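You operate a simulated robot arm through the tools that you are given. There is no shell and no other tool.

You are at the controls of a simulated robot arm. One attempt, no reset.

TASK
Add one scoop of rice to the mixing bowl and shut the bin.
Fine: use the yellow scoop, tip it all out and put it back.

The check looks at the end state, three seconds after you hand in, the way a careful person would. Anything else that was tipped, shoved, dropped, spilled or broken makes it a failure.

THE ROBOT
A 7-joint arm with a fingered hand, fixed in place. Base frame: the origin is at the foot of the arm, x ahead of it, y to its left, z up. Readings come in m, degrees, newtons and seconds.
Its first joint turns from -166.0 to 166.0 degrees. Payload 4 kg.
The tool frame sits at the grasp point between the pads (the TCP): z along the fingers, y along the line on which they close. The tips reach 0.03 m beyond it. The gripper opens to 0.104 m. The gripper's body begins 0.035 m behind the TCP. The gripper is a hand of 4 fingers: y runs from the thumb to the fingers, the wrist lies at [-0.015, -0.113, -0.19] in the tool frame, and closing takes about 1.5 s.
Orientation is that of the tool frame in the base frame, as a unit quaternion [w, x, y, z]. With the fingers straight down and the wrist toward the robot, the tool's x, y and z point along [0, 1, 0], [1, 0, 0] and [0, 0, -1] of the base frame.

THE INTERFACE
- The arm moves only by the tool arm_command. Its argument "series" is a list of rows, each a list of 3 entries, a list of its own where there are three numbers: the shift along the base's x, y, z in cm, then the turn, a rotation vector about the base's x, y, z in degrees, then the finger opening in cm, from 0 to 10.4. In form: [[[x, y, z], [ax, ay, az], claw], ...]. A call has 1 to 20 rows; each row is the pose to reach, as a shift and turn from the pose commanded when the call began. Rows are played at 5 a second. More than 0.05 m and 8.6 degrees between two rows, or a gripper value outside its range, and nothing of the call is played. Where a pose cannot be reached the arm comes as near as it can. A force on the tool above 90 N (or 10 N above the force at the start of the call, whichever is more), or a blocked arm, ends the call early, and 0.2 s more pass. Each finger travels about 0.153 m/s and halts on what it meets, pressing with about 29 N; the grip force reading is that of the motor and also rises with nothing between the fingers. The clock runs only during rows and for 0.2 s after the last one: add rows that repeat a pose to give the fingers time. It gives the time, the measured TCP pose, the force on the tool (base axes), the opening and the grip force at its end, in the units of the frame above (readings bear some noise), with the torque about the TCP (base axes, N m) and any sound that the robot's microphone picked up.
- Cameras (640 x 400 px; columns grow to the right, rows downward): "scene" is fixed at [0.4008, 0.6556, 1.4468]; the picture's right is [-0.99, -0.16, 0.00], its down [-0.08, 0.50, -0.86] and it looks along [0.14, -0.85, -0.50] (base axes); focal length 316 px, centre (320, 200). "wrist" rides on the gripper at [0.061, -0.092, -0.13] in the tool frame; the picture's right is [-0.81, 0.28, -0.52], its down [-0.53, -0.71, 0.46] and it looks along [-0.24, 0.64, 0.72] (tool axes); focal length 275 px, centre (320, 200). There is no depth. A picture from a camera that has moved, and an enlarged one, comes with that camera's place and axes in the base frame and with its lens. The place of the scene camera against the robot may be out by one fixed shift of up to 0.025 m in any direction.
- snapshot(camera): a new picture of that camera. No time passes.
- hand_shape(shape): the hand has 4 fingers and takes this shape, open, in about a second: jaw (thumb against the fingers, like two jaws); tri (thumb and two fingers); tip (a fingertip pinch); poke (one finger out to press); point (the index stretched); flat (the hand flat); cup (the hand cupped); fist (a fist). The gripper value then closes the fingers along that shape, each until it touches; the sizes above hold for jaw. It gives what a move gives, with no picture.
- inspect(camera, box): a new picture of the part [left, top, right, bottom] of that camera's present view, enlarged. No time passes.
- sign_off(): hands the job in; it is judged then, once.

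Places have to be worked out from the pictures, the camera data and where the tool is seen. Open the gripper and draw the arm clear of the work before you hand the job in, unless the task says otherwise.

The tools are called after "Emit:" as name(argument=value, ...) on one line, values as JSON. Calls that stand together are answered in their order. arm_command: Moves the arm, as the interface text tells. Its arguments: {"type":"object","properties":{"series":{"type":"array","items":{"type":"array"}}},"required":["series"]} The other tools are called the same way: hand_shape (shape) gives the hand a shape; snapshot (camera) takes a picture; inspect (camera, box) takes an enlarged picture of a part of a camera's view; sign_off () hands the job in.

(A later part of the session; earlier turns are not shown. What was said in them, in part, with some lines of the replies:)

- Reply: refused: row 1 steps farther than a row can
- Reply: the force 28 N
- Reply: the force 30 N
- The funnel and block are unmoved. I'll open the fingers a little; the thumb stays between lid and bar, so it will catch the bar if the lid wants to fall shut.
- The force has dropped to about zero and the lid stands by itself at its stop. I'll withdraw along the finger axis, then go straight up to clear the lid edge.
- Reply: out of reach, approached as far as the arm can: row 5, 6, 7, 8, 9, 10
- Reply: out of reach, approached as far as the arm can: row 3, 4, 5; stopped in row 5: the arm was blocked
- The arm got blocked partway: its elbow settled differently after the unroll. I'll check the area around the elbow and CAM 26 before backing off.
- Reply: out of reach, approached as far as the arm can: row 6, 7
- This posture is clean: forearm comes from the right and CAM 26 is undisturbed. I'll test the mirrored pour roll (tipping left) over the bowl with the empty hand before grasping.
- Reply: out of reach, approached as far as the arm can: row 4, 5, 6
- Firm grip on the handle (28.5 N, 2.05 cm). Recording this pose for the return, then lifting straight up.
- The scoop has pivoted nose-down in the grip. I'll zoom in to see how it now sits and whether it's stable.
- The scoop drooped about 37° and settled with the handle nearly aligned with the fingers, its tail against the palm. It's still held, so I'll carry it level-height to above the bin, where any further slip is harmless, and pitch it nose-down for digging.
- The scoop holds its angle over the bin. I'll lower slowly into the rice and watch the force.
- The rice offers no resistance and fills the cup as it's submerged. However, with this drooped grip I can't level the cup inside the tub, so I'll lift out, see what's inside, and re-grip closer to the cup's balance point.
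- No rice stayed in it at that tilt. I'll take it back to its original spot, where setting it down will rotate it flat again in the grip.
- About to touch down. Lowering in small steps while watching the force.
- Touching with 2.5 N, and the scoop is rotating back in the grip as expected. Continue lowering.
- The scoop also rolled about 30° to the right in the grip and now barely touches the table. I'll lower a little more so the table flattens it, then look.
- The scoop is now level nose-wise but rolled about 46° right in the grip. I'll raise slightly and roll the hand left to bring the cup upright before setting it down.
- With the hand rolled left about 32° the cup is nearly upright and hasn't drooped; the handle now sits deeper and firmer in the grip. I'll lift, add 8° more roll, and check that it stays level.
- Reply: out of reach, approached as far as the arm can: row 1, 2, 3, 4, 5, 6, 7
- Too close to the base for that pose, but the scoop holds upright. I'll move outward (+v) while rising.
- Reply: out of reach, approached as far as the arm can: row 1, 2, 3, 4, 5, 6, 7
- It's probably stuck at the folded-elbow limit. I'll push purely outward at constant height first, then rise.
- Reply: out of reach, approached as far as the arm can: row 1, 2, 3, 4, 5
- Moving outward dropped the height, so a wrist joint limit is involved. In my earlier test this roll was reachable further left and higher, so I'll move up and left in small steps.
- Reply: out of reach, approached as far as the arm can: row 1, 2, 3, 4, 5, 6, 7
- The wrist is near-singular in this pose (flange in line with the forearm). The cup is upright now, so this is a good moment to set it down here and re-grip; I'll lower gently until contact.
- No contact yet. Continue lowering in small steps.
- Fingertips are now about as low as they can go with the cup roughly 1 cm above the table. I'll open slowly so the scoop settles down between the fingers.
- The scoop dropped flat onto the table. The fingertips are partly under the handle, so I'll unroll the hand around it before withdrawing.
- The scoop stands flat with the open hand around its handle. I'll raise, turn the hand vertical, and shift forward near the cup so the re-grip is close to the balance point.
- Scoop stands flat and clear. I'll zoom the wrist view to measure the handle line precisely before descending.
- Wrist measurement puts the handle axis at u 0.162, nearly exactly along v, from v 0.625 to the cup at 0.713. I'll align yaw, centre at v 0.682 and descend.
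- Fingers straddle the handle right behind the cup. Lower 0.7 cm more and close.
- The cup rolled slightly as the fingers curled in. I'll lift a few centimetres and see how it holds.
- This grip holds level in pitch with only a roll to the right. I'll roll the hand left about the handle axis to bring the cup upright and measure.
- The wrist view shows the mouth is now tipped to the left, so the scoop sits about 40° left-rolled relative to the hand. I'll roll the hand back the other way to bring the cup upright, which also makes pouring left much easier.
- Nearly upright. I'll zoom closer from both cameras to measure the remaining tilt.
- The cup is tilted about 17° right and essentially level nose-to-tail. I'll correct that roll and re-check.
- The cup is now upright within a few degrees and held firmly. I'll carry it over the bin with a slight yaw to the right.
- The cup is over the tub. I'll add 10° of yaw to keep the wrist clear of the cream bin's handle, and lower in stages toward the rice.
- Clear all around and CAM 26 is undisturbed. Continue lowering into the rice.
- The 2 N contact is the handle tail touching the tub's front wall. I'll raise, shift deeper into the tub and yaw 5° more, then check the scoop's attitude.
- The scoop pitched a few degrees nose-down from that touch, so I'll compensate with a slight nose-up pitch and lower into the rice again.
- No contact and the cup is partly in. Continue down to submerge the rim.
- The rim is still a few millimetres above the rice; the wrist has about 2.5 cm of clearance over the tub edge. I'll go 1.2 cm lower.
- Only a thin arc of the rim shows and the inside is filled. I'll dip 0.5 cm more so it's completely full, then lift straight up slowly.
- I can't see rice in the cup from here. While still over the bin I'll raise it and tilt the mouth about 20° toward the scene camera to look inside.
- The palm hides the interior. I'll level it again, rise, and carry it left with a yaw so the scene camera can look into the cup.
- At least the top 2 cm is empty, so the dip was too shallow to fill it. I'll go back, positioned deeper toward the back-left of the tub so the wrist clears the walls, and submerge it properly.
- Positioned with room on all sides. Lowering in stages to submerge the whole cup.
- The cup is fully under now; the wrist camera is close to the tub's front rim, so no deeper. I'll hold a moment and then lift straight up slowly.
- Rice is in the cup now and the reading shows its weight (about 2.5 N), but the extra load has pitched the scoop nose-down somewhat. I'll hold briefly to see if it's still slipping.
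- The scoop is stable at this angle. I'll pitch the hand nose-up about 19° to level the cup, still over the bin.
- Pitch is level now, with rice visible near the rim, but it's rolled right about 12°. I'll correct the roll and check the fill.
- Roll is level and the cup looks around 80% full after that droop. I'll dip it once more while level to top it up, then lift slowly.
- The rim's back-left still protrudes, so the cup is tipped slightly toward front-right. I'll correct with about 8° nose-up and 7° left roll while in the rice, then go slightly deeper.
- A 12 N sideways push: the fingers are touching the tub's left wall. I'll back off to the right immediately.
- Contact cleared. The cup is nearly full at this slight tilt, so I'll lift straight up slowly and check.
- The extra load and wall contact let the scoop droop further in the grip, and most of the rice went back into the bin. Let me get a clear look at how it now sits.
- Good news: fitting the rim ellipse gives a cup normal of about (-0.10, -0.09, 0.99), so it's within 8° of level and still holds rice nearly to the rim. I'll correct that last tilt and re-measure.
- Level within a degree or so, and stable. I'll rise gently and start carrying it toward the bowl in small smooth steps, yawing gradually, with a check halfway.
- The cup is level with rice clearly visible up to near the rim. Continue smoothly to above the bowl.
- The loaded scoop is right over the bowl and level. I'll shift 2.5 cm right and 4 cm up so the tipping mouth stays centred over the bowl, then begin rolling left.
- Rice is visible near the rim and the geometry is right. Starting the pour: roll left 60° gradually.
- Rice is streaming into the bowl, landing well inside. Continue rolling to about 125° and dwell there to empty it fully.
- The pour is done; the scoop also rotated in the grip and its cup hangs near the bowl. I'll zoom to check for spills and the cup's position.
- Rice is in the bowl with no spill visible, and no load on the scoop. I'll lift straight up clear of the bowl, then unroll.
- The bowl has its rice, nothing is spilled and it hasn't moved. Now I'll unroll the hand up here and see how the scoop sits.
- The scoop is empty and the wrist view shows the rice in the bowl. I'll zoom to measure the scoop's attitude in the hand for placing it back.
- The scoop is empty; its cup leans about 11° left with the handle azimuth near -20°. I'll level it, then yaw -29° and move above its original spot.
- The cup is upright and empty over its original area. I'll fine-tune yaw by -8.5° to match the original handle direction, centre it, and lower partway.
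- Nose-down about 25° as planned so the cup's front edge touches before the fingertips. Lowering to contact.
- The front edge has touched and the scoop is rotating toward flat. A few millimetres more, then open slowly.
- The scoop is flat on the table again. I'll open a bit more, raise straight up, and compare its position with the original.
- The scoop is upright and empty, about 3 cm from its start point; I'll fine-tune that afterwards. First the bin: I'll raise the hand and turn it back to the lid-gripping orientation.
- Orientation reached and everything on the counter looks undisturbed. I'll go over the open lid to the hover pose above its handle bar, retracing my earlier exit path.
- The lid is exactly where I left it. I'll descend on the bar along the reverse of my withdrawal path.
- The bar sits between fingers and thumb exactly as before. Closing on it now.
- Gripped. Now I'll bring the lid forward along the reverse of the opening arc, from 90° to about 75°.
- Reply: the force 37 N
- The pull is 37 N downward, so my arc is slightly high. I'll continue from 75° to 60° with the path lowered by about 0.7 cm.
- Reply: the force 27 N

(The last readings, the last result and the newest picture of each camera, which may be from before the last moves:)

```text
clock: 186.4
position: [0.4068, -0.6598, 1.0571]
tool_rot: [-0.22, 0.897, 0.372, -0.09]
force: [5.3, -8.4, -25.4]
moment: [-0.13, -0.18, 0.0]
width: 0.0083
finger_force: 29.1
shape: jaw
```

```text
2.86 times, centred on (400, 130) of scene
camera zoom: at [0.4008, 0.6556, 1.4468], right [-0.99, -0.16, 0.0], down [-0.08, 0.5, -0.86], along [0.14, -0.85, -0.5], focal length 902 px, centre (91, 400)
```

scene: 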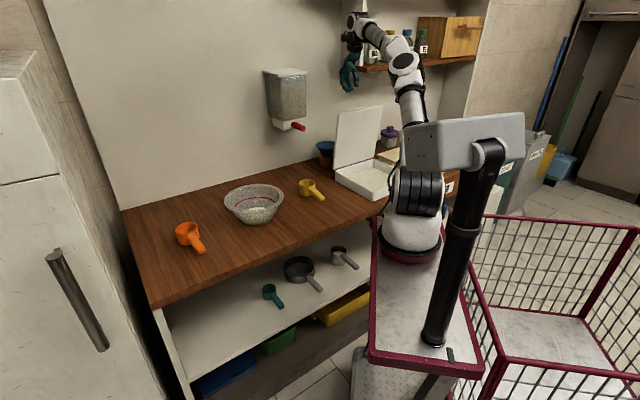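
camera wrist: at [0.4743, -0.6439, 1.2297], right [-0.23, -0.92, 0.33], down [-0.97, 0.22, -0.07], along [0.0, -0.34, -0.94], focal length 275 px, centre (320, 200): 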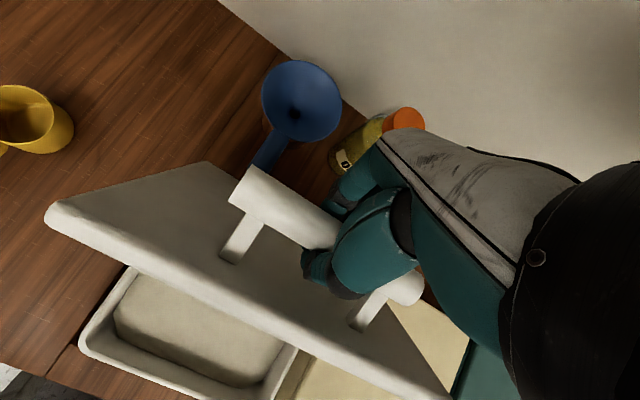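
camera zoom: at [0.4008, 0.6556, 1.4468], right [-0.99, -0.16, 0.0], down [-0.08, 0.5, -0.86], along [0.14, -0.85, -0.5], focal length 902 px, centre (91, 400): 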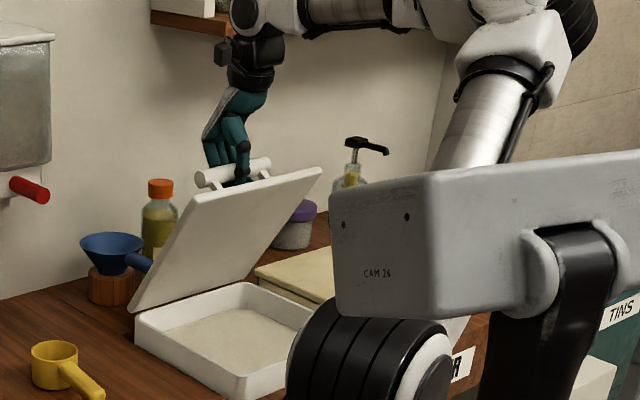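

The lid follows well. Continue down from 60° to 30°, rotating the hand back with it.

Emit:
arm_command(series=[[[-0.6, 0.6, -0.6], [-0.8, -0.8, 0], 0], [[-1.26, 1.26, -1.07], [-1.5, -1.5, 0], 0], [[-2.47, 2.47, -1.9], [-3.1, -3.1, 0], 0], [[-3.63, 3.63, -2.87], [-4.7, -4.7, 0], 0], [[-4.73, 4.73, -3.98], [-6.3, -6.3, 0], 0], [[-5.75, 5.75, -5.22], [-7.9, -7.9, 0], 0], [[-6.7, 6.7, -6.58], [-9.5, -9.5, 0], 0], [[-6.7, 6.7, -6.58], [-9.5, -9.5, 0], 0]])

Emit:
snapshot(camera="wrist")

Emit:
inspect(camera="scene", box=[320, 60, 480, 200])

```text
clock: 188.2
position: [0.3388, -0.5932, 0.9924]
tool_rot: [-0.113, 0.916, 0.381, -0.047]
force: [13.1, -12.7, -14.1]
moment: [-0.09, -0.13, 0.04]
width: 0.0086
finger_force: 29.2
shape: jaw
```

```text
taken
camera wrist: at [0.3414, -0.5108, 1.1407], right [-0.29, -0.85, 0.44], down [-0.94, 0.19, -0.27], along [0.15, -0.49, -0.86], focal length 275 px, centre (320, 200)
```

wrist: 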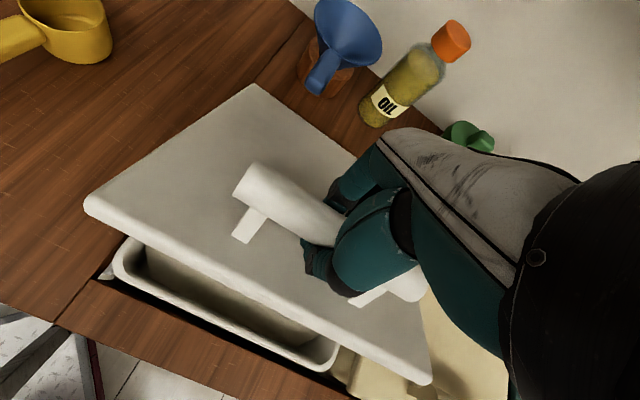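

```text
2.86 times, centred on (400, 130) of scene
camera zoom: at [0.4008, 0.6556, 1.4468], right [-0.99, -0.16, 0.0], down [-0.08, 0.5, -0.86], along [0.14, -0.85, -0.5], focal length 902 px, centre (91, 400)
```

zoom: 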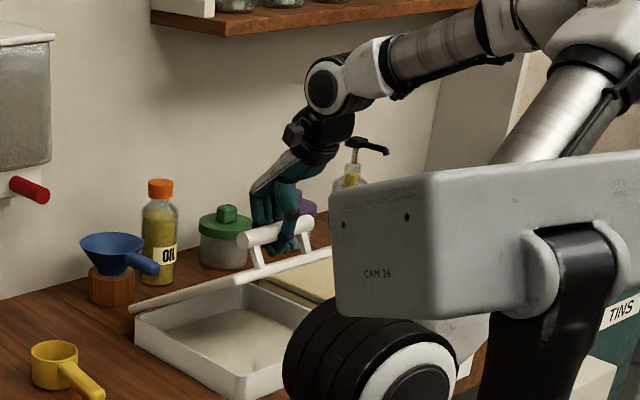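

Lid at about 30° and still tracking. Continue down to about 6°, with a small correction toward the hinge.

Emit:
arm_command(series=[[[-0.3, 0.3, -0.8], [-0.8, -0.8, 0], 0], [[-0.65, 0.65, -1.6], [-1.6, -1.6, 0], 0], [[-1.1, 1.1, -2.4], [-2.4, -2.4, 0], 0], [[-1.4, 1.4, -3.2], [-3.2, -3.2, 0], 0], [[-1.75, 1.75, -4], [-4, -4, 0], 0], [[-2.05, 2.05, -4.8], [-4.8, -4.8, 0], 0], [[-2.35, 2.35, -5.7], [-5.6, -5.6, 0], 0], [[-2.6, 2.6, -6.5], [-6.4, -6.4, 0], 0], [[-2.85, 2.85, -7.3], [-7.2, -7.2, 0], 0], [[-2.85, 2.85, -7.3], [-7.2, -7.2, 0], 0]])

Emit:
snapshot(camera="wrist")

Emit:
inspect(camera="scene", box=[320, 100, 480, 200])

```text
clock: 190.4
position: [0.3103, -0.565, 0.9191]
tool_rot: [-0.031, 0.923, 0.383, -0.012]
force: [1.7, 0.3, -1.7]
moment: [0.01, 0.0, 0.05]
width: 0.0079
finger_force: 28.9
shape: jaw
```

```text
taken
camera wrist: at [0.2946, -0.4639, 1.0561], right [-0.35, -0.79, 0.5], down [-0.9, 0.15, -0.41], along [0.25, -0.59, -0.77], focal length 275 px, centre (320, 200)
```

wrist: 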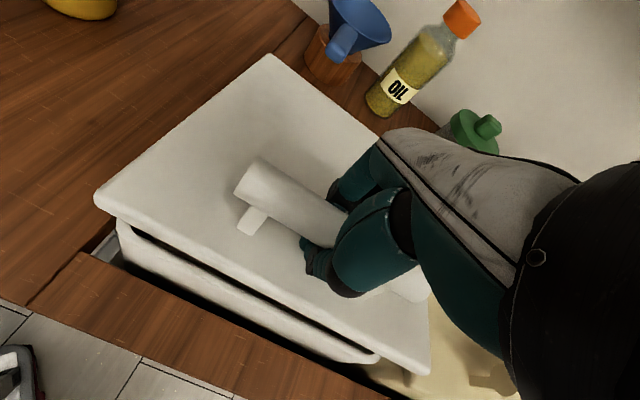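

```text
4.00 times, centred on (400, 150) of scene
camera zoom: at [0.4008, 0.6556, 1.4468], right [-0.99, -0.16, 0.0], down [-0.08, 0.5, -0.86], along [0.14, -0.85, -0.5], focal length 1262 px, centre (0, 400)
```

zoom: 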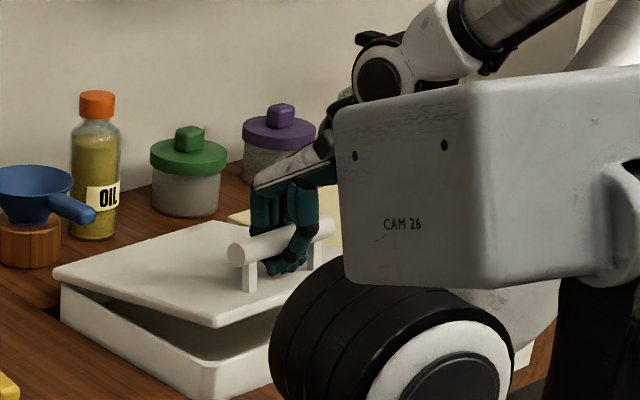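

Just 8° or so left. I'll lower it gently the rest of the way and watch for seating contact.

Emit:
arm_command(series=[[[-0.08, 0.08, -0.5], [-0.4, -0.4, 0], 0], [[-0.15, 0.15, -1], [-0.8, -0.8, 0], 0], [[-0.22, 0.22, -1.5], [-1.2, -1.2, 0], 0], [[-0.28, 0.28, -2], [-1.6, -1.6, 0], 0], [[-0.33, 0.33, -2.4], [-2, -2, 0], 0], [[-0.33, 0.33, -2.4], [-2, -2, 0], 0]])

Emit:
inspect(camera="scene", box=[320, 100, 480, 200])

Emit:
snapshot(camera="wrist")

```text
clock: 191.8
position: [0.3057, -0.5611, 0.8955]
tool_rot: [-0.008, 0.924, 0.383, -0.004]
force: [-3.2, 3.1, 1.0]
moment: [-0.01, -0.02, 0.01]
width: 0.0078
finger_force: 28.8
shape: jaw
```

```text
4.00 times, centred on (400, 150) of scene
camera zoom: at [0.4008, 0.6556, 1.4468], right [-0.99, -0.16, 0.0], down [-0.08, 0.5, -0.86], along [0.14, -0.85, -0.5], focal length 1262 px, centre (0, 400)
```

zoom: 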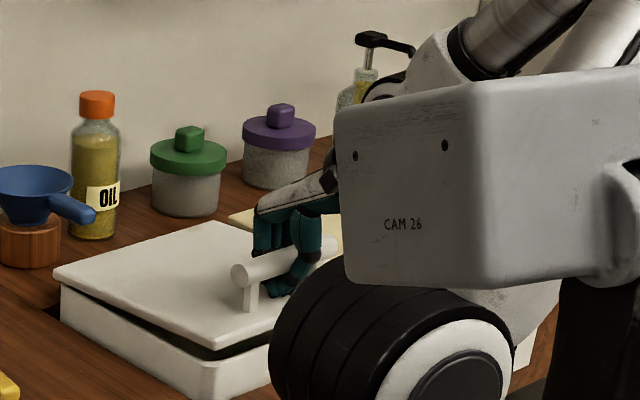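

```text
taken
camera wrist: at [0.2862, -0.456, 1.0276], right [-0.37, -0.77, 0.51], down [-0.89, 0.13, -0.44], along [0.28, -0.62, -0.74], focal length 275 px, centre (320, 200)
```

wrist: 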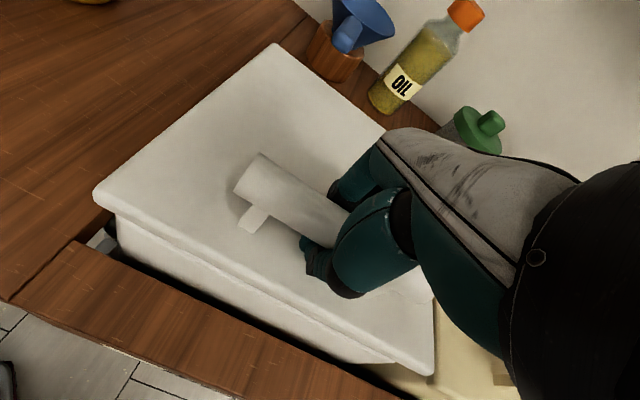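

A thin gap remains. Lower a little more until the lid seats.

Emit:
arm_command(series=[[[-0.03, 0.03, -0.3], [0, 0, 0], 0], [[-0.06, 0.06, -0.6], [0, 0, 0], 0], [[-0.09, 0.09, -0.9], [0, 0, 0], 0], [[-0.12, 0.12, -1.2], [0, 0, 0], 0], [[-0.12, 0.12, -1.2], [0, 0, 0], 0]])

Emit:
inspect(camera="scene", box=[320, 100, 480, 200])

Emit:
inspect(camera="wrist", box=[80, 20, 460, 400])

```text
clock: 193.0
position: [0.3042, -0.559, 0.8839]
tool_rot: [-0.008, 0.923, 0.384, -0.003]
force: [-5.9, 4.8, 0.7]
moment: [-0.1, -0.18, 0.0]
width: 0.0083
finger_force: 29.1
shape: jaw
```

```text
4.00 times, centred on (400, 150) of scene
camera zoom: at [0.4008, 0.6556, 1.4468], right [-0.99, -0.16, 0.0], down [-0.08, 0.5, -0.86], along [0.14, -0.85, -0.5], focal length 1262 px, centre (0, 400)
```

zoom: 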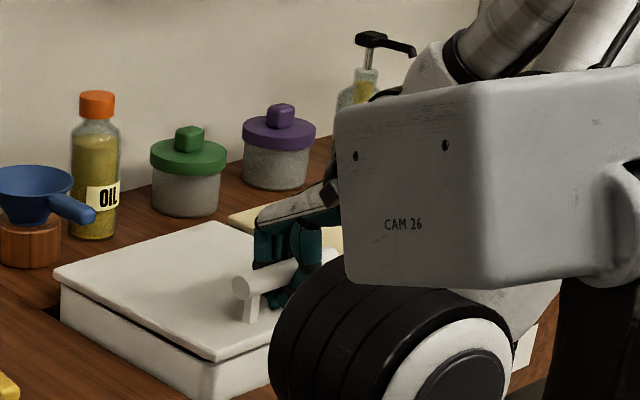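

```text
1.05 times, centred on (270, 210) of wrist (not enlarged: the box is as wide or as high as the picture)
camera zoom: at [0.2847, -0.4545, 1.0156], right [-0.37, -0.77, 0.51], down [-0.89, 0.13, -0.44], along [0.28, -0.62, -0.74], focal length 290 px, centre (373, 190)
```

zoom: 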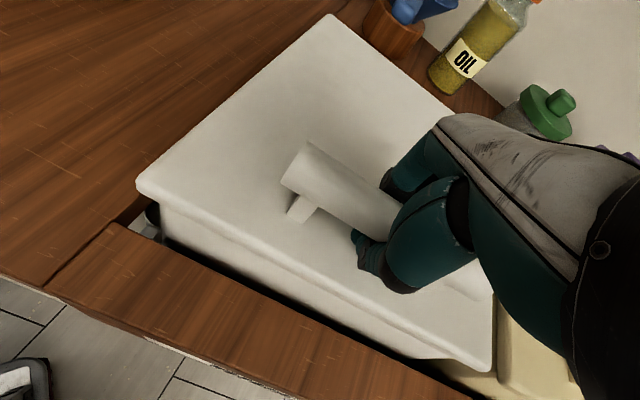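

Nearly flush. I'll press down a few millimetres more to feel it seat.

Emit:
arm_command(series=[[[0, 0, -0.2], [0, 0, 0], 0], [[0, 0, -0.4], [0, 0, 0], 0], [[0, 0, -0.6], [0, 0, 0], 0], [[0, 0, -0.6], [0, 0, 0], 0]])

Emit:
inspect(camera="scene", box=[300, 100, 460, 200])

```text
clock: 194.0
position: [0.3052, -0.5601, 0.8802]
tool_rot: [-0.007, 0.924, 0.383, -0.003]
force: [-5.5, 3.8, 17.4]
moment: [-0.19, -0.36, -0.01]
width: 0.009
finger_force: 28.4
shape: jaw
```

```text
4.00 times, centred on (380, 150) of scene
camera zoom: at [0.4008, 0.6556, 1.4468], right [-0.99, -0.16, 0.0], down [-0.08, 0.5, -0.86], along [0.14, -0.85, -0.5], focal length 1262 px, centre (80, 400)
```

zoom: 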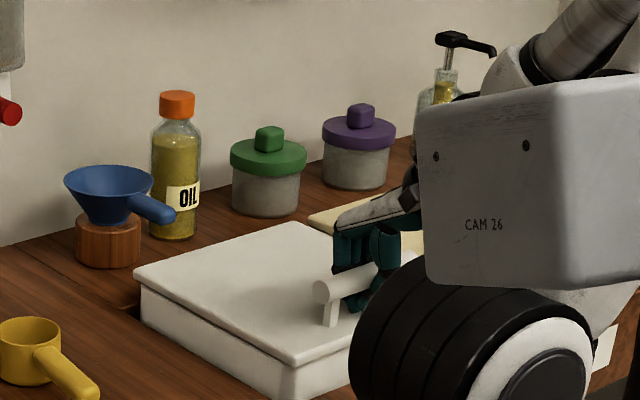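

Seated: 17 N upward and the lid corner is back at its original pixel. I'll ease the pressure, open, and lift straight up off the bar.

Emit:
arm_command(series=[[[0, 0, 0.4], [0, 0, 0], 0], [[0, 0, 0.4], [0, 0, 0], 1.5], [[0, 0, 0.4], [0, 0, 0], 3], [[0, 0, 0.4], [0, 0, 0], 4.5], [[0, 0, 0.4], [0, 0, 0], 6], [[0, 0, 0.6], [0, 0, 0], 7], [[0, 0, 2], [0, 0, 0], 7], [[0, 0, 5], [0, 0, 0], 7], [[0, 0, 9], [0, 0, 0], 7], [[0, 0, 13], [0, 0, 0], 7], [[0, 0, 17], [0, 0, 0], 7], [[0, 0, 20], [0, 0, 0], 7], [[0, 0, 20], [0, 0, 0], 7]])

Emit:
inspect(camera="scene", box=[300, 100, 460, 200])

Emit:
snapshot(camera="wrist")

Emit:
inspect(camera="scene", box=[390, 130, 450, 190])

```text
clock: 196.8
position: [0.3045, -0.5591, 1.078]
tool_rot: [-0.008, 0.923, 0.384, -0.003]
force: [-0.4, 0.5, -0.1]
moment: [0.01, 0.0, 0.02]
width: 0.0698
finger_force: 0.0
shape: jaw
```

```text
4.00 times, centred on (380, 150) of scene
camera zoom: at [0.4008, 0.6556, 1.4468], right [-0.99, -0.16, 0.0], down [-0.08, 0.5, -0.86], along [0.14, -0.85, -0.5], focal length 1262 px, centre (80, 400)
```

zoom: 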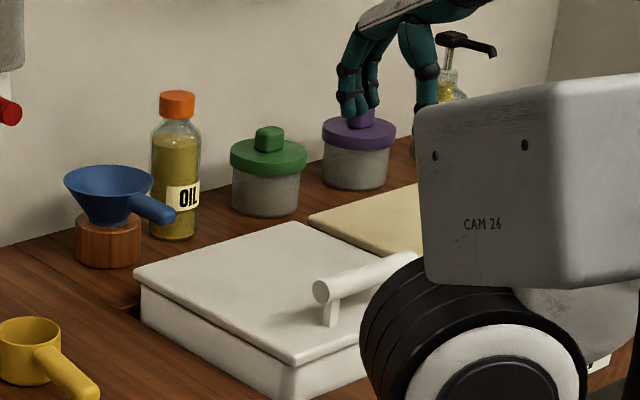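

```text
taken
camera wrist: at [0.2851, -0.4549, 1.2093], right [-0.37, -0.77, 0.51], down [-0.89, 0.13, -0.44], along [0.28, -0.62, -0.74], focal length 275 px, centre (320, 200)
```

wrist: 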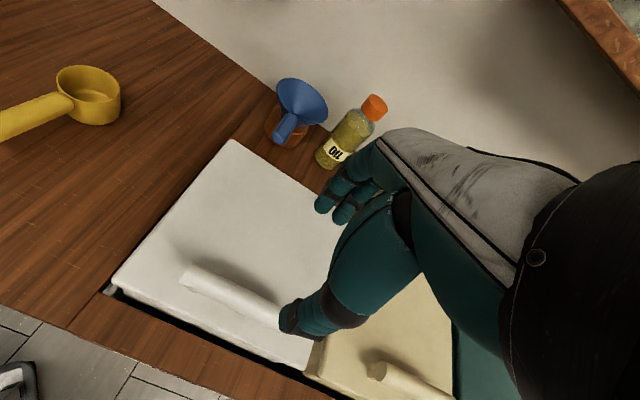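

```text
6.67 times, centred on (420, 160) of scene
camera zoom: at [0.4008, 0.6556, 1.4468], right [-0.99, -0.16, 0.0], down [-0.08, 0.5, -0.86], along [0.14, -0.85, -0.5], focal length 2104 px, centre (-347, 467)
```

zoom: 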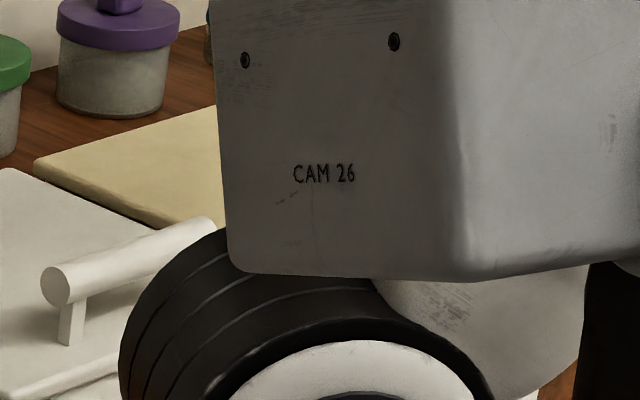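

Lid shut exactly as at the start, with neighbours and CAM 26 undisturbed. The scoop sits about 3 cm too far back, so I'll use the closed fingers as a gentle pusher: first move above and behind the cup.

Emit:
arm_command(series=[[[2, 0.1, 2], [0.5, 0.5, 0], 6], [[5.5, 0.4, 4], [1, 1, 0], 5], [[9.5, 0.6, 5], [1, 1, 0], 4], [[14, 0.9, 5], [1, 1, 0], 3], [[18.5, 1.3, 5], [1, 1, 0], 2], [[23, 1.6, 5], [1, 1, 0], 1], [[27.5, 1.9, 5], [1, 1, 0], 0], [[32, 2.2, 5], [1, 1, 0], 0], [[36.5, 2.5, 5], [1, 1, 0], 0], [[40.2, 2.8, 5], [1, 1, 0], 0], [[40.2, 2.8, 5], [1, 1, 0], 0]])

Emit:
snapshot(camera="scene")

Emit:
snapshot(camera="wrist")

```text
clock: 199.2
position: [0.7074, -0.5311, 1.1272]
tool_rot: [-0.02, 0.924, 0.383, -0.009]
force: [0.5, -0.4, -0.3]
moment: [0.0, -0.01, -0.01]
width: 0.0002
finger_force: 29.6
shape: jaw
```

```text
taken
```

scene: 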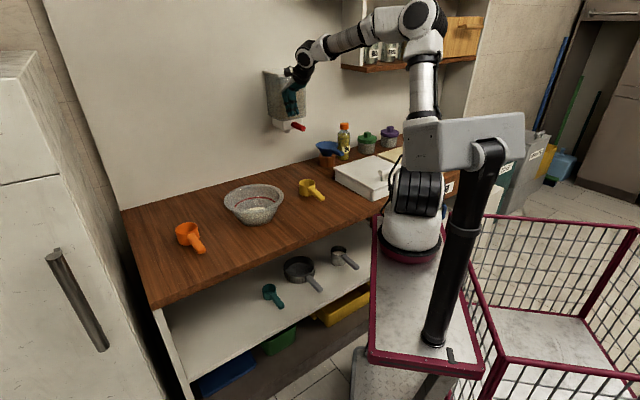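

```text
taken
camera wrist: at [0.69, -0.428, 1.2611], right [-0.36, -0.78, 0.51], down [-0.89, 0.14, -0.42], along [0.26, -0.61, -0.75], focal length 275 px, centre (320, 200)
```

wrist: 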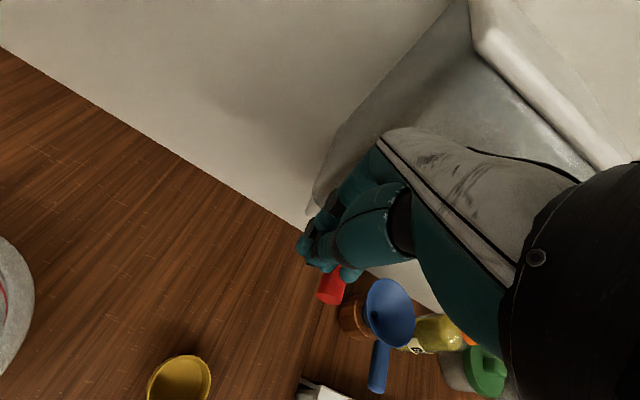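

Clear of the dispenser and lever. I'll descend behind the cup with closed fingers.

Emit:
arm_command(series=[[[0, 0, -4], [0, 0, 0], 0], [[0, 0, -8], [0, 0, 0], 0], [[0, 0, -12], [0, 0, 0], 0], [[0, 0, -16], [0, 0, 0], 0], [[0, 0, -20], [0, 0, 0], 0], [[0, 0, -23.5], [0, 0, 0], 0], [[0, 0, -26.5], [0, 0, 0], 0], [[0, 0, -26.5], [0, 0, 0], 0]])

Emit:
inspect(camera="scene", box=[260, 120, 360, 220])

Emit:
snapshot(camera="wrist")

```text
clock: 201.0
position: [0.7085, -0.5319, 0.8627]
tool_rot: [-0.02, 0.923, 0.384, -0.009]
force: [0.2, -0.7, 0.5]
moment: [0.0, -0.03, 0.02]
width: 0.0
finger_force: 29.3
shape: jaw
```

```text
4.00 times, centred on (310, 170) of scene
camera zoom: at [0.4008, 0.6556, 1.4468], right [-0.99, -0.16, 0.0], down [-0.08, 0.5, -0.86], along [0.14, -0.85, -0.5], focal length 1262 px, centre (360, 320)
```

zoom: 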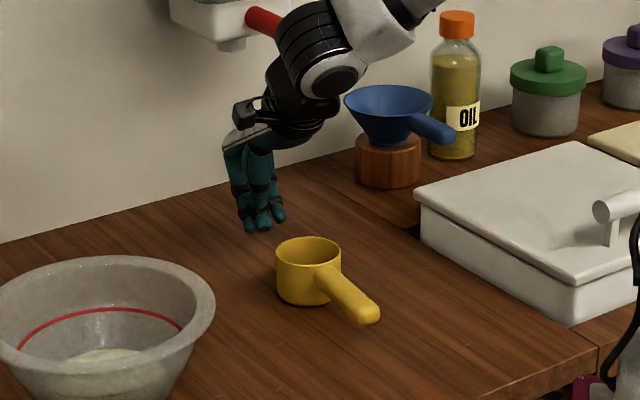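

```text
taken
camera wrist: at [0.6896, -0.4292, 0.9967], right [-0.36, -0.78, 0.51], down [-0.89, 0.14, -0.43], along [0.26, -0.61, -0.75], focal length 275 px, centre (320, 200)
```

wrist: 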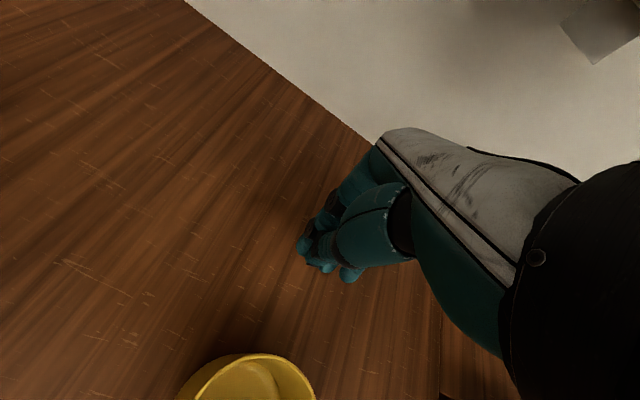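

The closed fingers are directly behind the cup on its axis. Lower 2 cm and advance toward the cup.

Emit:
arm_command(series=[[[0.3, 0.3, -1], [0, 0, 0], 0], [[0.3, 0.3, -2], [0, 0, 0], 0], [[-0.5, 1.1, -2], [0, 0, 0], 0], [[-1.3, 1.9, -2], [0, 0, 0], 0], [[-2.1, 2.7, -2], [0, 0, 0], 0], [[-2.6, 3.2, -2], [0, 0, 0], 0], [[-2.6, 3.2, -2], [0, 0, 0], 0]])

Emit:
inspect(camera="scene", box=[280, 160, 360, 220])

Emit:
inspect(camera="wrist", box=[200, 200, 440, 400])

```text
clock: 202.6
position: [0.6816, -0.4997, 0.8425]
tool_rot: [-0.02, 0.923, 0.383, -0.009]
force: [-0.3, -1.1, -0.2]
moment: [-0.02, 0.02, -0.01]
width: 0.0
finger_force: 29.0
shape: jaw
```

```text
6.67 times, centred on (320, 190) of scene
camera zoom: at [0.4008, 0.6556, 1.4468], right [-0.99, -0.16, 0.0], down [-0.08, 0.5, -0.86], along [0.14, -0.85, -0.5], focal length 2104 px, centre (320, 267)
```

zoom: 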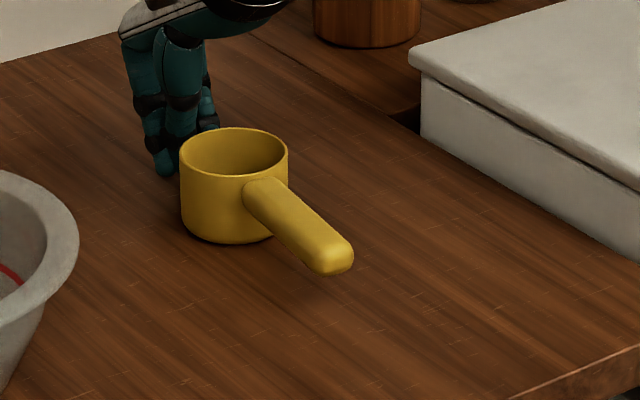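

```text
2.00 times, centred on (320, 300) of wrist
camera zoom: at [0.6639, -0.3964, 0.9766], right [-0.36, -0.78, 0.51], down [-0.89, 0.14, -0.42], along [0.26, -0.61, -0.75], focal length 551 px, centre (320, 0)
```

zoom: 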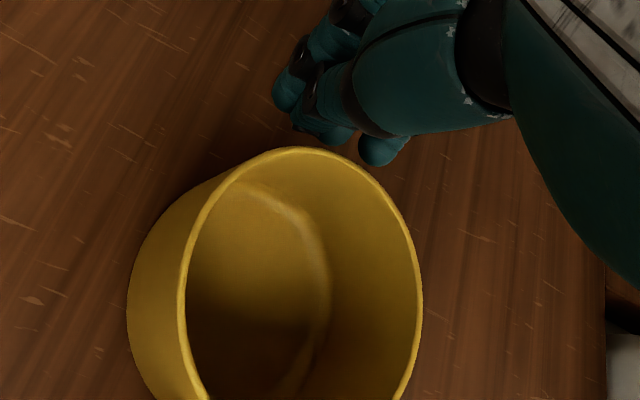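

The cup hasn't been touched yet and the fingers are just behind it. I'll push slowly toward its original spot and check partway.

Emit:
arm_command(series=[[[-0.4, 0.2, 0], [0, 0, 0], 0], [[-0.8, 0.4, 0], [0, 0, 0], 0], [[-1.2, 0.6, 0], [0, 0, 0], 0], [[-1.6, 0.8, 0], [0, 0, 0], 0], [[-2, 1, 0], [0, 0, 0], 0], [[-2, 1, 0], [0, 0, 0], 0]])

Emit:
inspect(camera="scene", box=[280, 160, 360, 220])

Emit:
inspect(camera="wrist", box=[200, 200, 440, 400])

```text
clock: 204.0
position: [0.6614, -0.4892, 0.8432]
tool_rot: [-0.02, 0.924, 0.383, -0.007]
force: [-0.2, -0.3, -0.1]
moment: [0.0, 0.01, 0.01]
width: 0.0
finger_force: 28.7
shape: jaw
```

```text
6.67 times, centred on (320, 190) of scene
camera zoom: at [0.4008, 0.6556, 1.4468], right [-0.99, -0.16, 0.0], down [-0.08, 0.5, -0.86], along [0.14, -0.85, -0.5], focal length 2104 px, centre (320, 267)
```

zoom: 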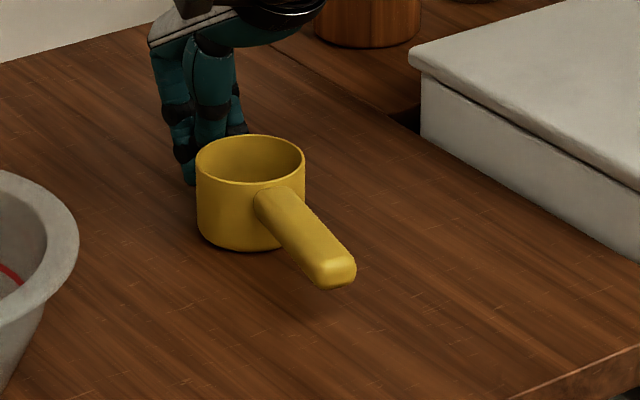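

```text
2.00 times, centred on (320, 300) of wrist
camera zoom: at [0.6433, -0.3867, 0.9768], right [-0.36, -0.78, 0.51], down [-0.89, 0.14, -0.42], along [0.26, -0.61, -0.75], focal length 551 px, centre (320, 0)
```

zoom: 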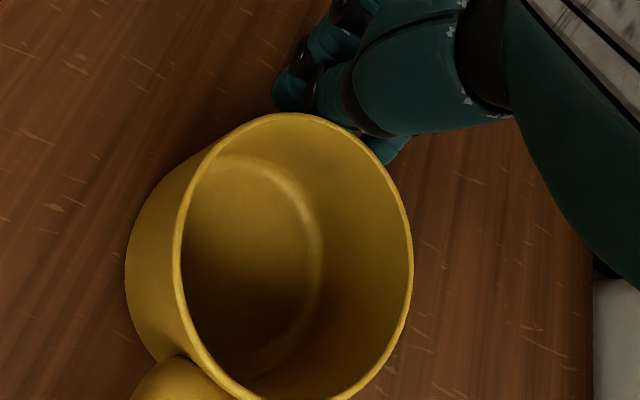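

It's sliding back but rotating slightly because the push is off-centre. I'll lift over and nudge the handle from its left side to straighten it.

Emit:
arm_command(series=[[[0.7, -0.7, 0], [0, 0, 0], 0], [[0.7, -0.7, 4], [0, 0, 0], 0], [[0.7, -0.7, 8], [0, 0, 0], 0], [[0.7, -0.7, 11], [0, 0, 0], 0], [[1.5, 2, 11.5], [0, 0, 0], 0], [[1, 6, 11.5], [0, 0, 0], 0], [[-1, 9.8, 11.5], [0, 0, 0], 0], [[-3.2, 13.6, 11.5], [0, 0, 0], 0], [[-3.9, 15.4, 9], [0, 0, 0], 0], [[-3.9, 15.4, 5], [0, 0, 0], 0], [[-3.9, 15.4, 2], [0, 0, 0], 0], [[-3.9, 15.4, 0], [0, 0, 0], 0], [[-3.9, 15.4, 0], [0, 0, 0], 0]])

Emit:
inspect(camera="scene", box=[280, 160, 360, 220])

Emit:
inspect(camera="wrist", box=[160, 160, 440, 400])

```text
clock: 206.8
position: [0.6235, -0.3351, 0.8429]
tool_rot: [-0.02, 0.923, 0.383, -0.008]
force: [-0.4, -0.1, 0.3]
moment: [0.01, -0.02, 0.0]
width: 0.0
finger_force: 28.7
shape: jaw
```

```text
6.67 times, centred on (320, 190) of scene
camera zoom: at [0.4008, 0.6556, 1.4468], right [-0.99, -0.16, 0.0], down [-0.08, 0.5, -0.86], along [0.14, -0.85, -0.5], focal length 2104 px, centre (320, 267)
```

zoom: 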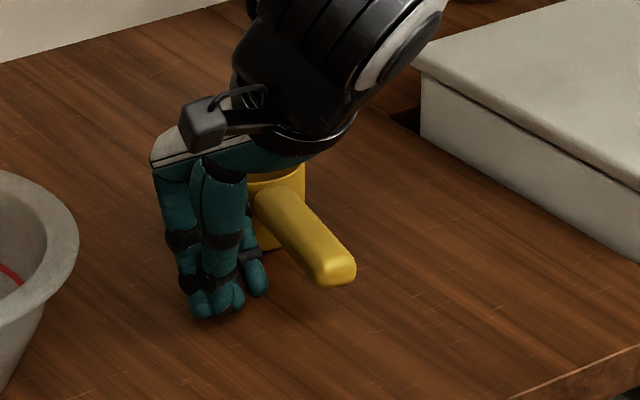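

```text
1.67 times, centred on (300, 280) of wrist
camera zoom: at [0.6053, -0.2328, 0.9764], right [-0.36, -0.78, 0.51], down [-0.89, 0.14, -0.42], along [0.26, -0.61, -0.75], focal length 459 px, centre (353, 67)
```

zoom: 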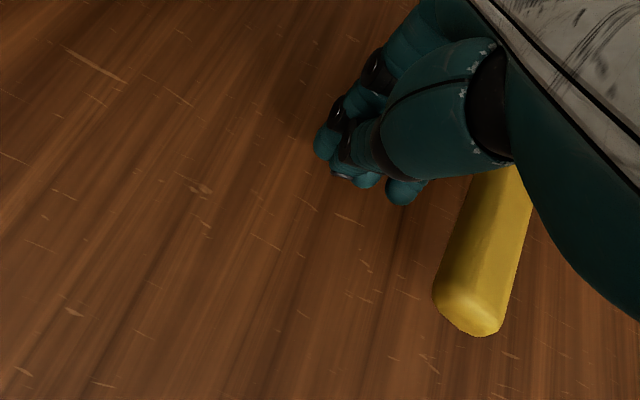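

The closed fingers are just left of the handle. I'll push gently to the right in small steps.

Emit:
arm_command(series=[[[-0.4, -0.4, 0], [0, 0, 0], 0], [[-0.8, -0.8, 0], [0, 0, 0], 0], [[-1.2, -1.2, 0], [0, 0, 0], 0], [[-1.6, -1.6, 0], [0, 0, 0], 0], [[-2, -2, 0], [0, 0, 0], 0], [[-2.4, -2.4, 0], [0, 0, 0], 0], [[-2.4, -2.4, 0], [0, 0, 0], 0]])

Emit:
inspect(camera="scene", box=[280, 160, 360, 220])

Emit:
inspect(camera="wrist", box=[160, 160, 440, 400])

```text
clock: 208.4
position: [0.5978, -0.3608, 0.842]
tool_rot: [-0.019, 0.923, 0.384, -0.007]
force: [-0.5, -0.5, 0.9]
moment: [0.01, 0.01, -0.01]
width: 0.0
finger_force: 29.5
shape: jaw
```

```text
6.67 times, centred on (320, 190) of scene
camera zoom: at [0.4008, 0.6556, 1.4468], right [-0.99, -0.16, 0.0], down [-0.08, 0.5, -0.86], along [0.14, -0.85, -0.5], focal length 2104 px, centre (320, 267)
```

zoom: 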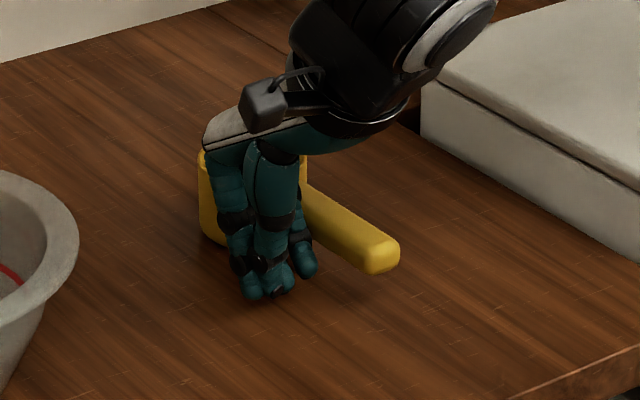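

```text
1.67 times, centred on (300, 280) of wrist
camera zoom: at [0.581, -0.257, 0.9768], right [-0.36, -0.78, 0.51], down [-0.89, 0.14, -0.42], along [0.26, -0.61, -0.75], focal length 459 px, centre (353, 67)
```

zoom: 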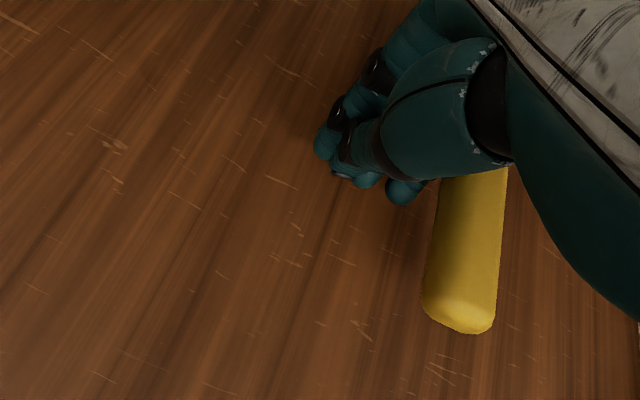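

Orientation is now close to the original; only about 1.7 cm toward me remains. I'll lift over behind the cup again and push through the balance line.

Emit:
arm_command(series=[[[0.7, 0.7, 0], [0, 0, 0], 0], [[0.7, 0.7, 4], [0, 0, 0], 0], [[0.7, 0.7, 8], [0, 0, 0], 0], [[0.7, 0.7, 11.5], [0, 0, 0], 0], [[3, -2.5, 11.5], [0, 0, 0], 0], [[5.3, -6, 11.5], [0, 0, 0], 0], [[7.6, -9.8, 11.5], [0, 0, 0], 0], [[9.66, -13.5, 11.5], [0, 0, 0], 0], [[9.66, -14.7, 9], [0, 0, 0], 0], [[9.66, -14.7, 5], [0, 0, 0], 0], [[9.66, -14.7, 2], [0, 0, 0], 0], [[9.66, -14.7, 0.1], [0, 0, 0], 0], [[9.66, -14.7, 0.1], [0, 0, 0], 0]])

Emit:
inspect(camera="scene", box=[280, 160, 360, 220])

Emit:
inspect(camera="wrist", box=[200, 200, 440, 400])

```text
clock: 211.2
position: [0.6944, -0.5068, 0.8427]
tool_rot: [-0.02, 0.923, 0.384, -0.007]
force: [0.5, 0.8, 0.1]
moment: [0.0, 0.03, -0.04]
width: 0.0001
finger_force: 29.3
shape: jaw
```

```text
6.67 times, centred on (320, 190) of scene
camera zoom: at [0.4008, 0.6556, 1.4468], right [-0.99, -0.16, 0.0], down [-0.08, 0.5, -0.86], along [0.14, -0.85, -0.5], focal length 2104 px, centre (320, 267)
```

zoom: 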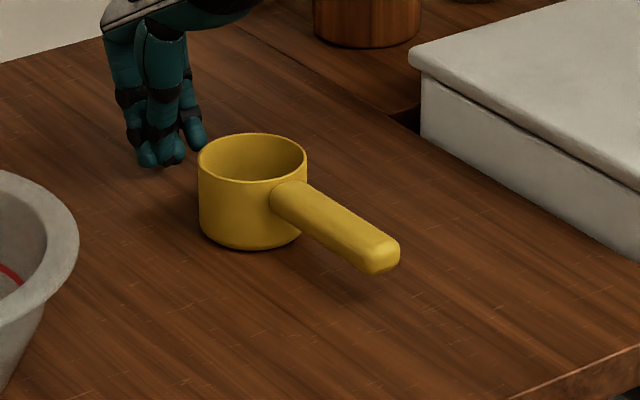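

```text
2.00 times, centred on (320, 300) of wrist
camera zoom: at [0.6774, -0.4038, 0.9773], right [-0.36, -0.78, 0.51], down [-0.89, 0.14, -0.42], along [0.26, -0.61, -0.75], focal length 551 px, centre (320, 0)
```

zoom: 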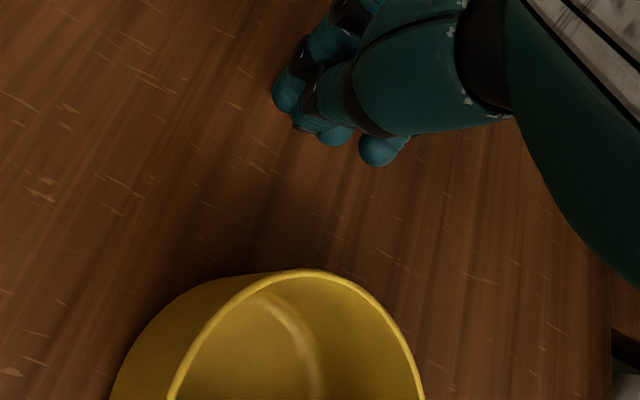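

The contact fingertip lines up with the scoop's axis. Pushing slowly toward the original spot.

Emit:
arm_command(series=[[[-0.45, 0.42, 0], [0, 0, 0], 0], [[-0.9, 0.84, 0], [0, 0, 0], 0], [[-1.35, 1.26, 0], [0, 0, 0], 0], [[-1.8, 1.68, 0], [0, 0, 0], 0], [[-2.25, 2.1, 0], [0, 0, 0], 0], [[-2.6, 2.42, 0], [0, 0, 0], 0], [[-2.95, 2.75, 0], [0, 0, 0], 0], [[-3.3, 3.08, 0], [0, 0, 0], 0], [[-3.65, 3.4, 0], [0, 0, 0], 0], [[-3.98, 3.71, 0], [0, 0, 0], 0], [[-3.98, 3.71, 0], [0, 0, 0], 0]])

Emit:
inspect(camera="scene", box=[280, 160, 360, 220])

```text
clock: 213.6
position: [0.6544, -0.4682, 0.8432]
tool_rot: [-0.019, 0.923, 0.383, -0.008]
force: [0.0, -0.5, -0.3]
moment: [-0.01, 0.0, 0.03]
width: 0.0
finger_force: 28.7
shape: jaw
```

```text
6.67 times, centred on (320, 190) of scene
camera zoom: at [0.4008, 0.6556, 1.4468], right [-0.99, -0.16, 0.0], down [-0.08, 0.5, -0.86], along [0.14, -0.85, -0.5], focal length 2104 px, centre (320, 267)
```

zoom: 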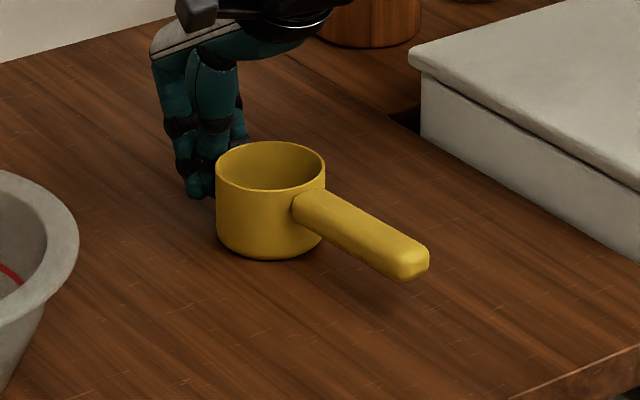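

The cup is now within about half a centimetre of its original spot with the handle only a few degrees off. I'll back away, rise clear, open the hand, and draw the arm off the work.

Emit:
arm_command(series=[[[0.7, -0.7, 0], [0, 0, 0], 0], [[1.2, -1.2, 2], [0, 0, 0], 0], [[1.2, -1.2, 6], [0, 0, 0], 0], [[1.2, -1.2, 10], [0, 0, 0], 0], [[1.2, -1.2, 14], [0, 0, 0], 2], [[0, 0, 18], [0, 0, 0], 4], [[-2, 2, 22], [0, 0, 0], 6], [[-5, 4, 25], [0, 0, 0], 8], [[-9, 5, 27], [0, 0, 0], 10], [[-13, 5, 29], [0, 0, 0], 10], [[-17, 5, 31], [0, 0, 0], 10], [[-21, 5, 33], [0, 0, 0], 10], [[-21, 5, 33], [0, 0, 0], 10]])

Emit:
snapshot(camera="scene")

Emit:
snapshot(camera="wrist")

Emit:
inspect(camera="scene", box=[160, 120, 420, 282])

```text
clock: 216.4
position: [0.4449, -0.4196, 1.1728]
tool_rot: [-0.019, 0.923, 0.384, -0.008]
force: [0.5, -1.1, -0.4]
moment: [0.01, -0.02, 0.0]
width: 0.1003
finger_force: 0.1
shape: jaw
```

```text
taken
```

scene: 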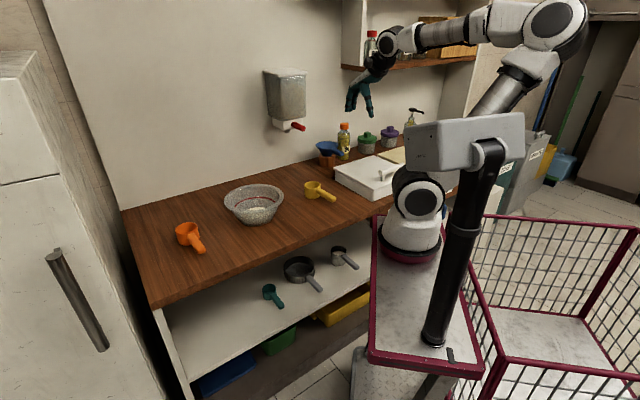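

```text
taken
camera wrist: at [0.4272, -0.317, 1.3074], right [-0.36, -0.78, 0.51], down [-0.89, 0.14, -0.42], along [0.26, -0.61, -0.75], focal length 275 px, centre (320, 200)
```

wrist: 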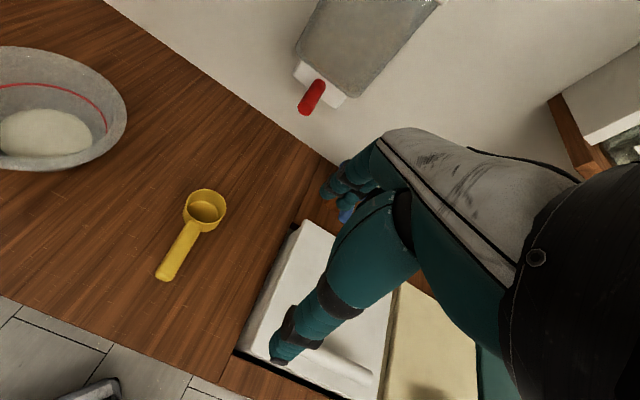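

```text
2.46 times, centred on (290, 201) of scene
camera zoom: at [0.4008, 0.6556, 1.4468], right [-0.99, -0.16, 0.0], down [-0.08, 0.5, -0.86], along [0.14, -0.85, -0.5], focal length 777 px, centre (394, 198)
```

zoom: 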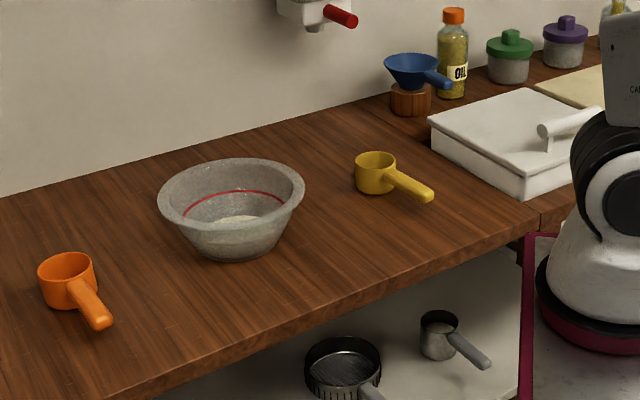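

Everything matches the starting scene apart from the rice in the bowl. I'll check closely for stray grains around the bowl, scoop and bin, and that the scoop is empty.

Emit:
inspect(camera="scene", box=[210, 160, 310, 240])

Emit:
inspect(camera="scene", box=[300, 140, 400, 220])

Emit:
inspect(camera="wrist", box=[100, 150, 340, 400])

```text
5.00 times, centred on (260, 200) of scene
camera zoom: at [0.4008, 0.6556, 1.4468], right [-0.99, -0.16, 0.0], down [-0.08, 0.5, -0.86], along [0.14, -0.85, -0.5], focal length 1578 px, centre (620, 200)
```

zoom: 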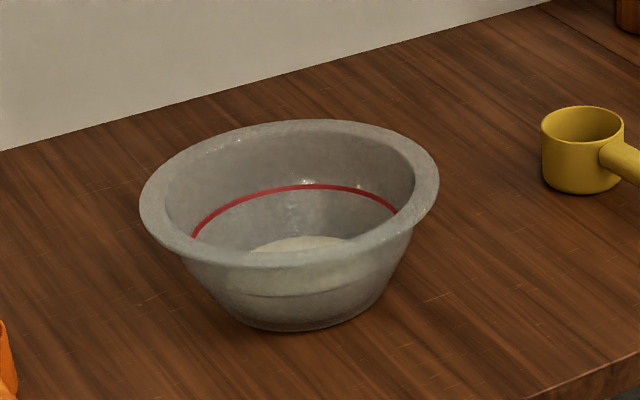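

```text
5.00 times, centred on (350, 180) of scene
camera zoom: at [0.4008, 0.6556, 1.4468], right [-0.99, -0.16, 0.0], down [-0.08, 0.5, -0.86], along [0.14, -0.85, -0.5], focal length 1578 px, centre (170, 300)
```

zoom: 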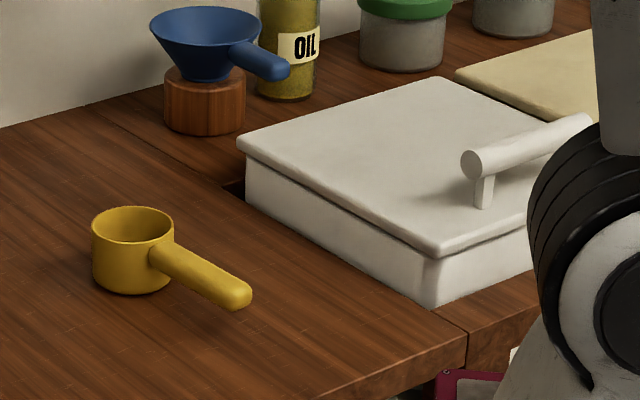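

```text
1.60 times, centred on (220, 275) of wrist
camera zoom: at [0.4272, -0.317, 1.3074], right [-0.36, -0.78, 0.51], down [-0.89, 0.14, -0.42], along [0.26, -0.61, -0.75], focal length 440 px, centre (480, 80)
```

zoom: 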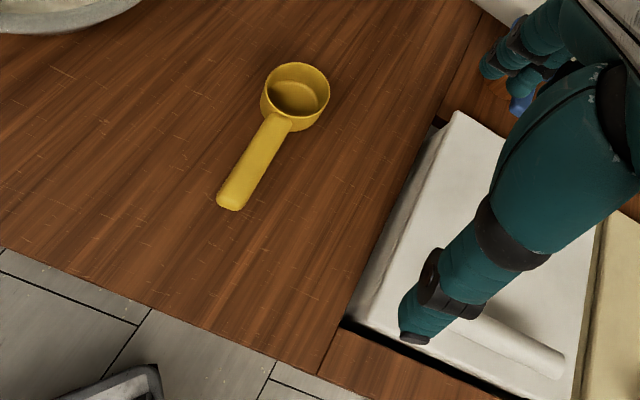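

No spilled grains anywhere, the scoop is empty and upright, and the lid is flush. I'll draw the arm back to its starting pose, clear of the work.

Emit:
arm_command(series=[[[-2, 0.3, 1.5], [-0.2, -0.2, 5], 10], [[-5, 0.7, 3], [-0.4, -0.4, 10], 10], [[-8.5, 1.2, 4.5], [-0.6, -0.6, 15], 10], [[-12, 1.8, 6], [-0.9, -0.9, 21], 10], [[-15.5, 2.4, 7], [-1.2, -1.2, 27], 10], [[-19, 3, 7.6], [-1.4, -1.4, 33], 10], [[-22.5, 3.5, 7.6], [-1.6, -1.6, 39], 10], [[-25, 3.8, 7.6], [-1.7, -1.7, 43], 10], [[-26.2, 4, 7.6], [-1.7, -1.7, 45], 10], [[-26.2, 4, 7.6], [-1.7, -1.7, 45], 10]])

Emit:
snapshot(camera="scene")

Emit:
inspect(camera="scene", box=[390, 130, 450, 190])

Emit:
snapshot(camera="wrist")

```text
clock: 218.6
position: [0.1837, -0.3802, 1.2486]
tool_rot: [0.004, 0.706, 0.708, -0.007]
force: [-0.3, 0.2, 0.2]
moment: [0.01, 0.02, -0.01]
width: 0.1
finger_force: 0.0
shape: jaw
```

```text
taken
```

scene: 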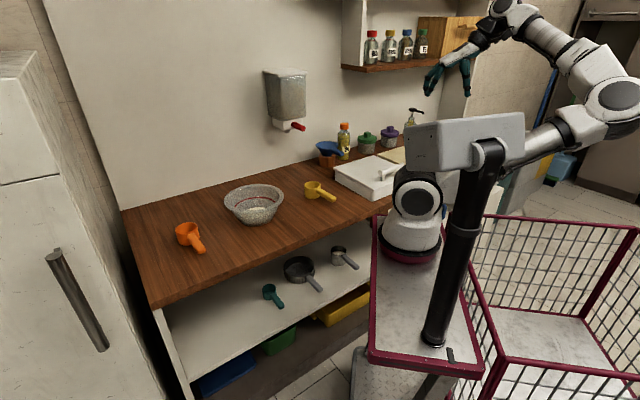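

```text
6.67 times, centred on (420, 160) of scene
camera zoom: at [0.4008, 0.6556, 1.4468], right [-0.99, -0.16, 0.0], down [-0.08, 0.5, -0.86], along [0.14, -0.85, -0.5], focal length 2104 px, centre (-347, 467)
```

zoom: 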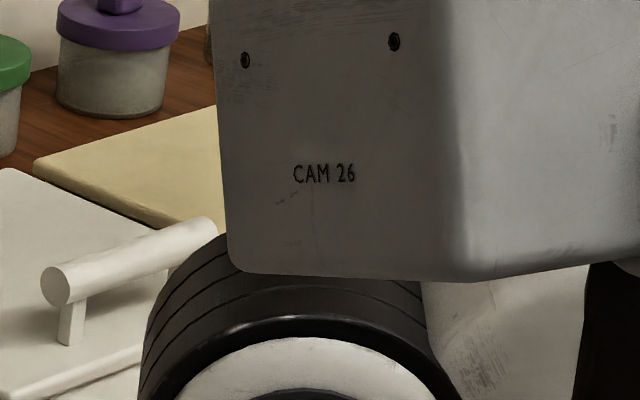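

```text
taken
camera wrist: at [0.0919, -0.3184, 1.3792], right [0.28, -0.8, 0.53], down [-0.71, -0.54, -0.44], along [0.64, -0.25, -0.72], focal length 275 px, centre (320, 200)
```

wrist: 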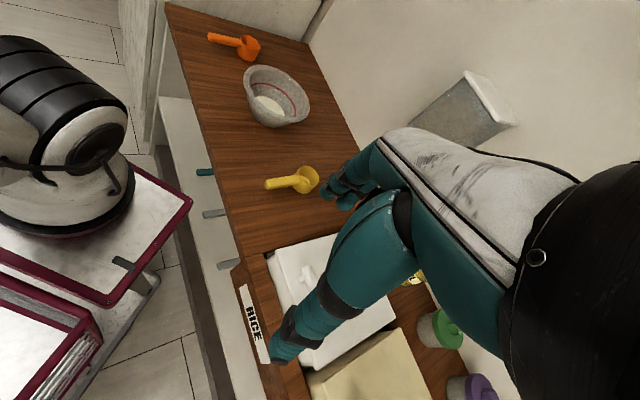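

The arm is back at its starting pose with the hand open. The bowl holds the rice, the yellow scoop is empty and back at its spot, the RICE lid is shut, and nothing else has moved, so I'm handing in.

Emit:
sign_off()

```text
The job is handed in.
```

I added one scoop of rice to the mixing bowl and shut the RICE bin. The job is handed in; I haven't seen the check's verdict.

- **Rice:** I tipped the scoop well past horizontal and it came back empty. It wasn't brim-full, roughly 80% by eye. I saw no grains on the counter around the bowl, scoop or bin.
- **Yellow scoop:** It's upright, about half a centimetre from where it started, with the handle turned a few degrees. I set it down about 3 cm off and then nudged it back with the closed fingers.
- **Bin:** The lid closed with a firm seating contact, and its corner is back at the same place in the scene picture.
- **Contacts along the way:** Early on the arm pressed the CAM 26 box and pushed it about 3 mm. It sprang back, and the last picture shows it where it was. While filling, the fingers also pushed on the tub's left wall with about 12 N. I saw no shift afterwards.
- **Everything else:** The bowl, orange scoop, funnel, oil bottle, jars and dispenser look unmoved compared with the first picture. The arm is back at its starting pose with the hand open.
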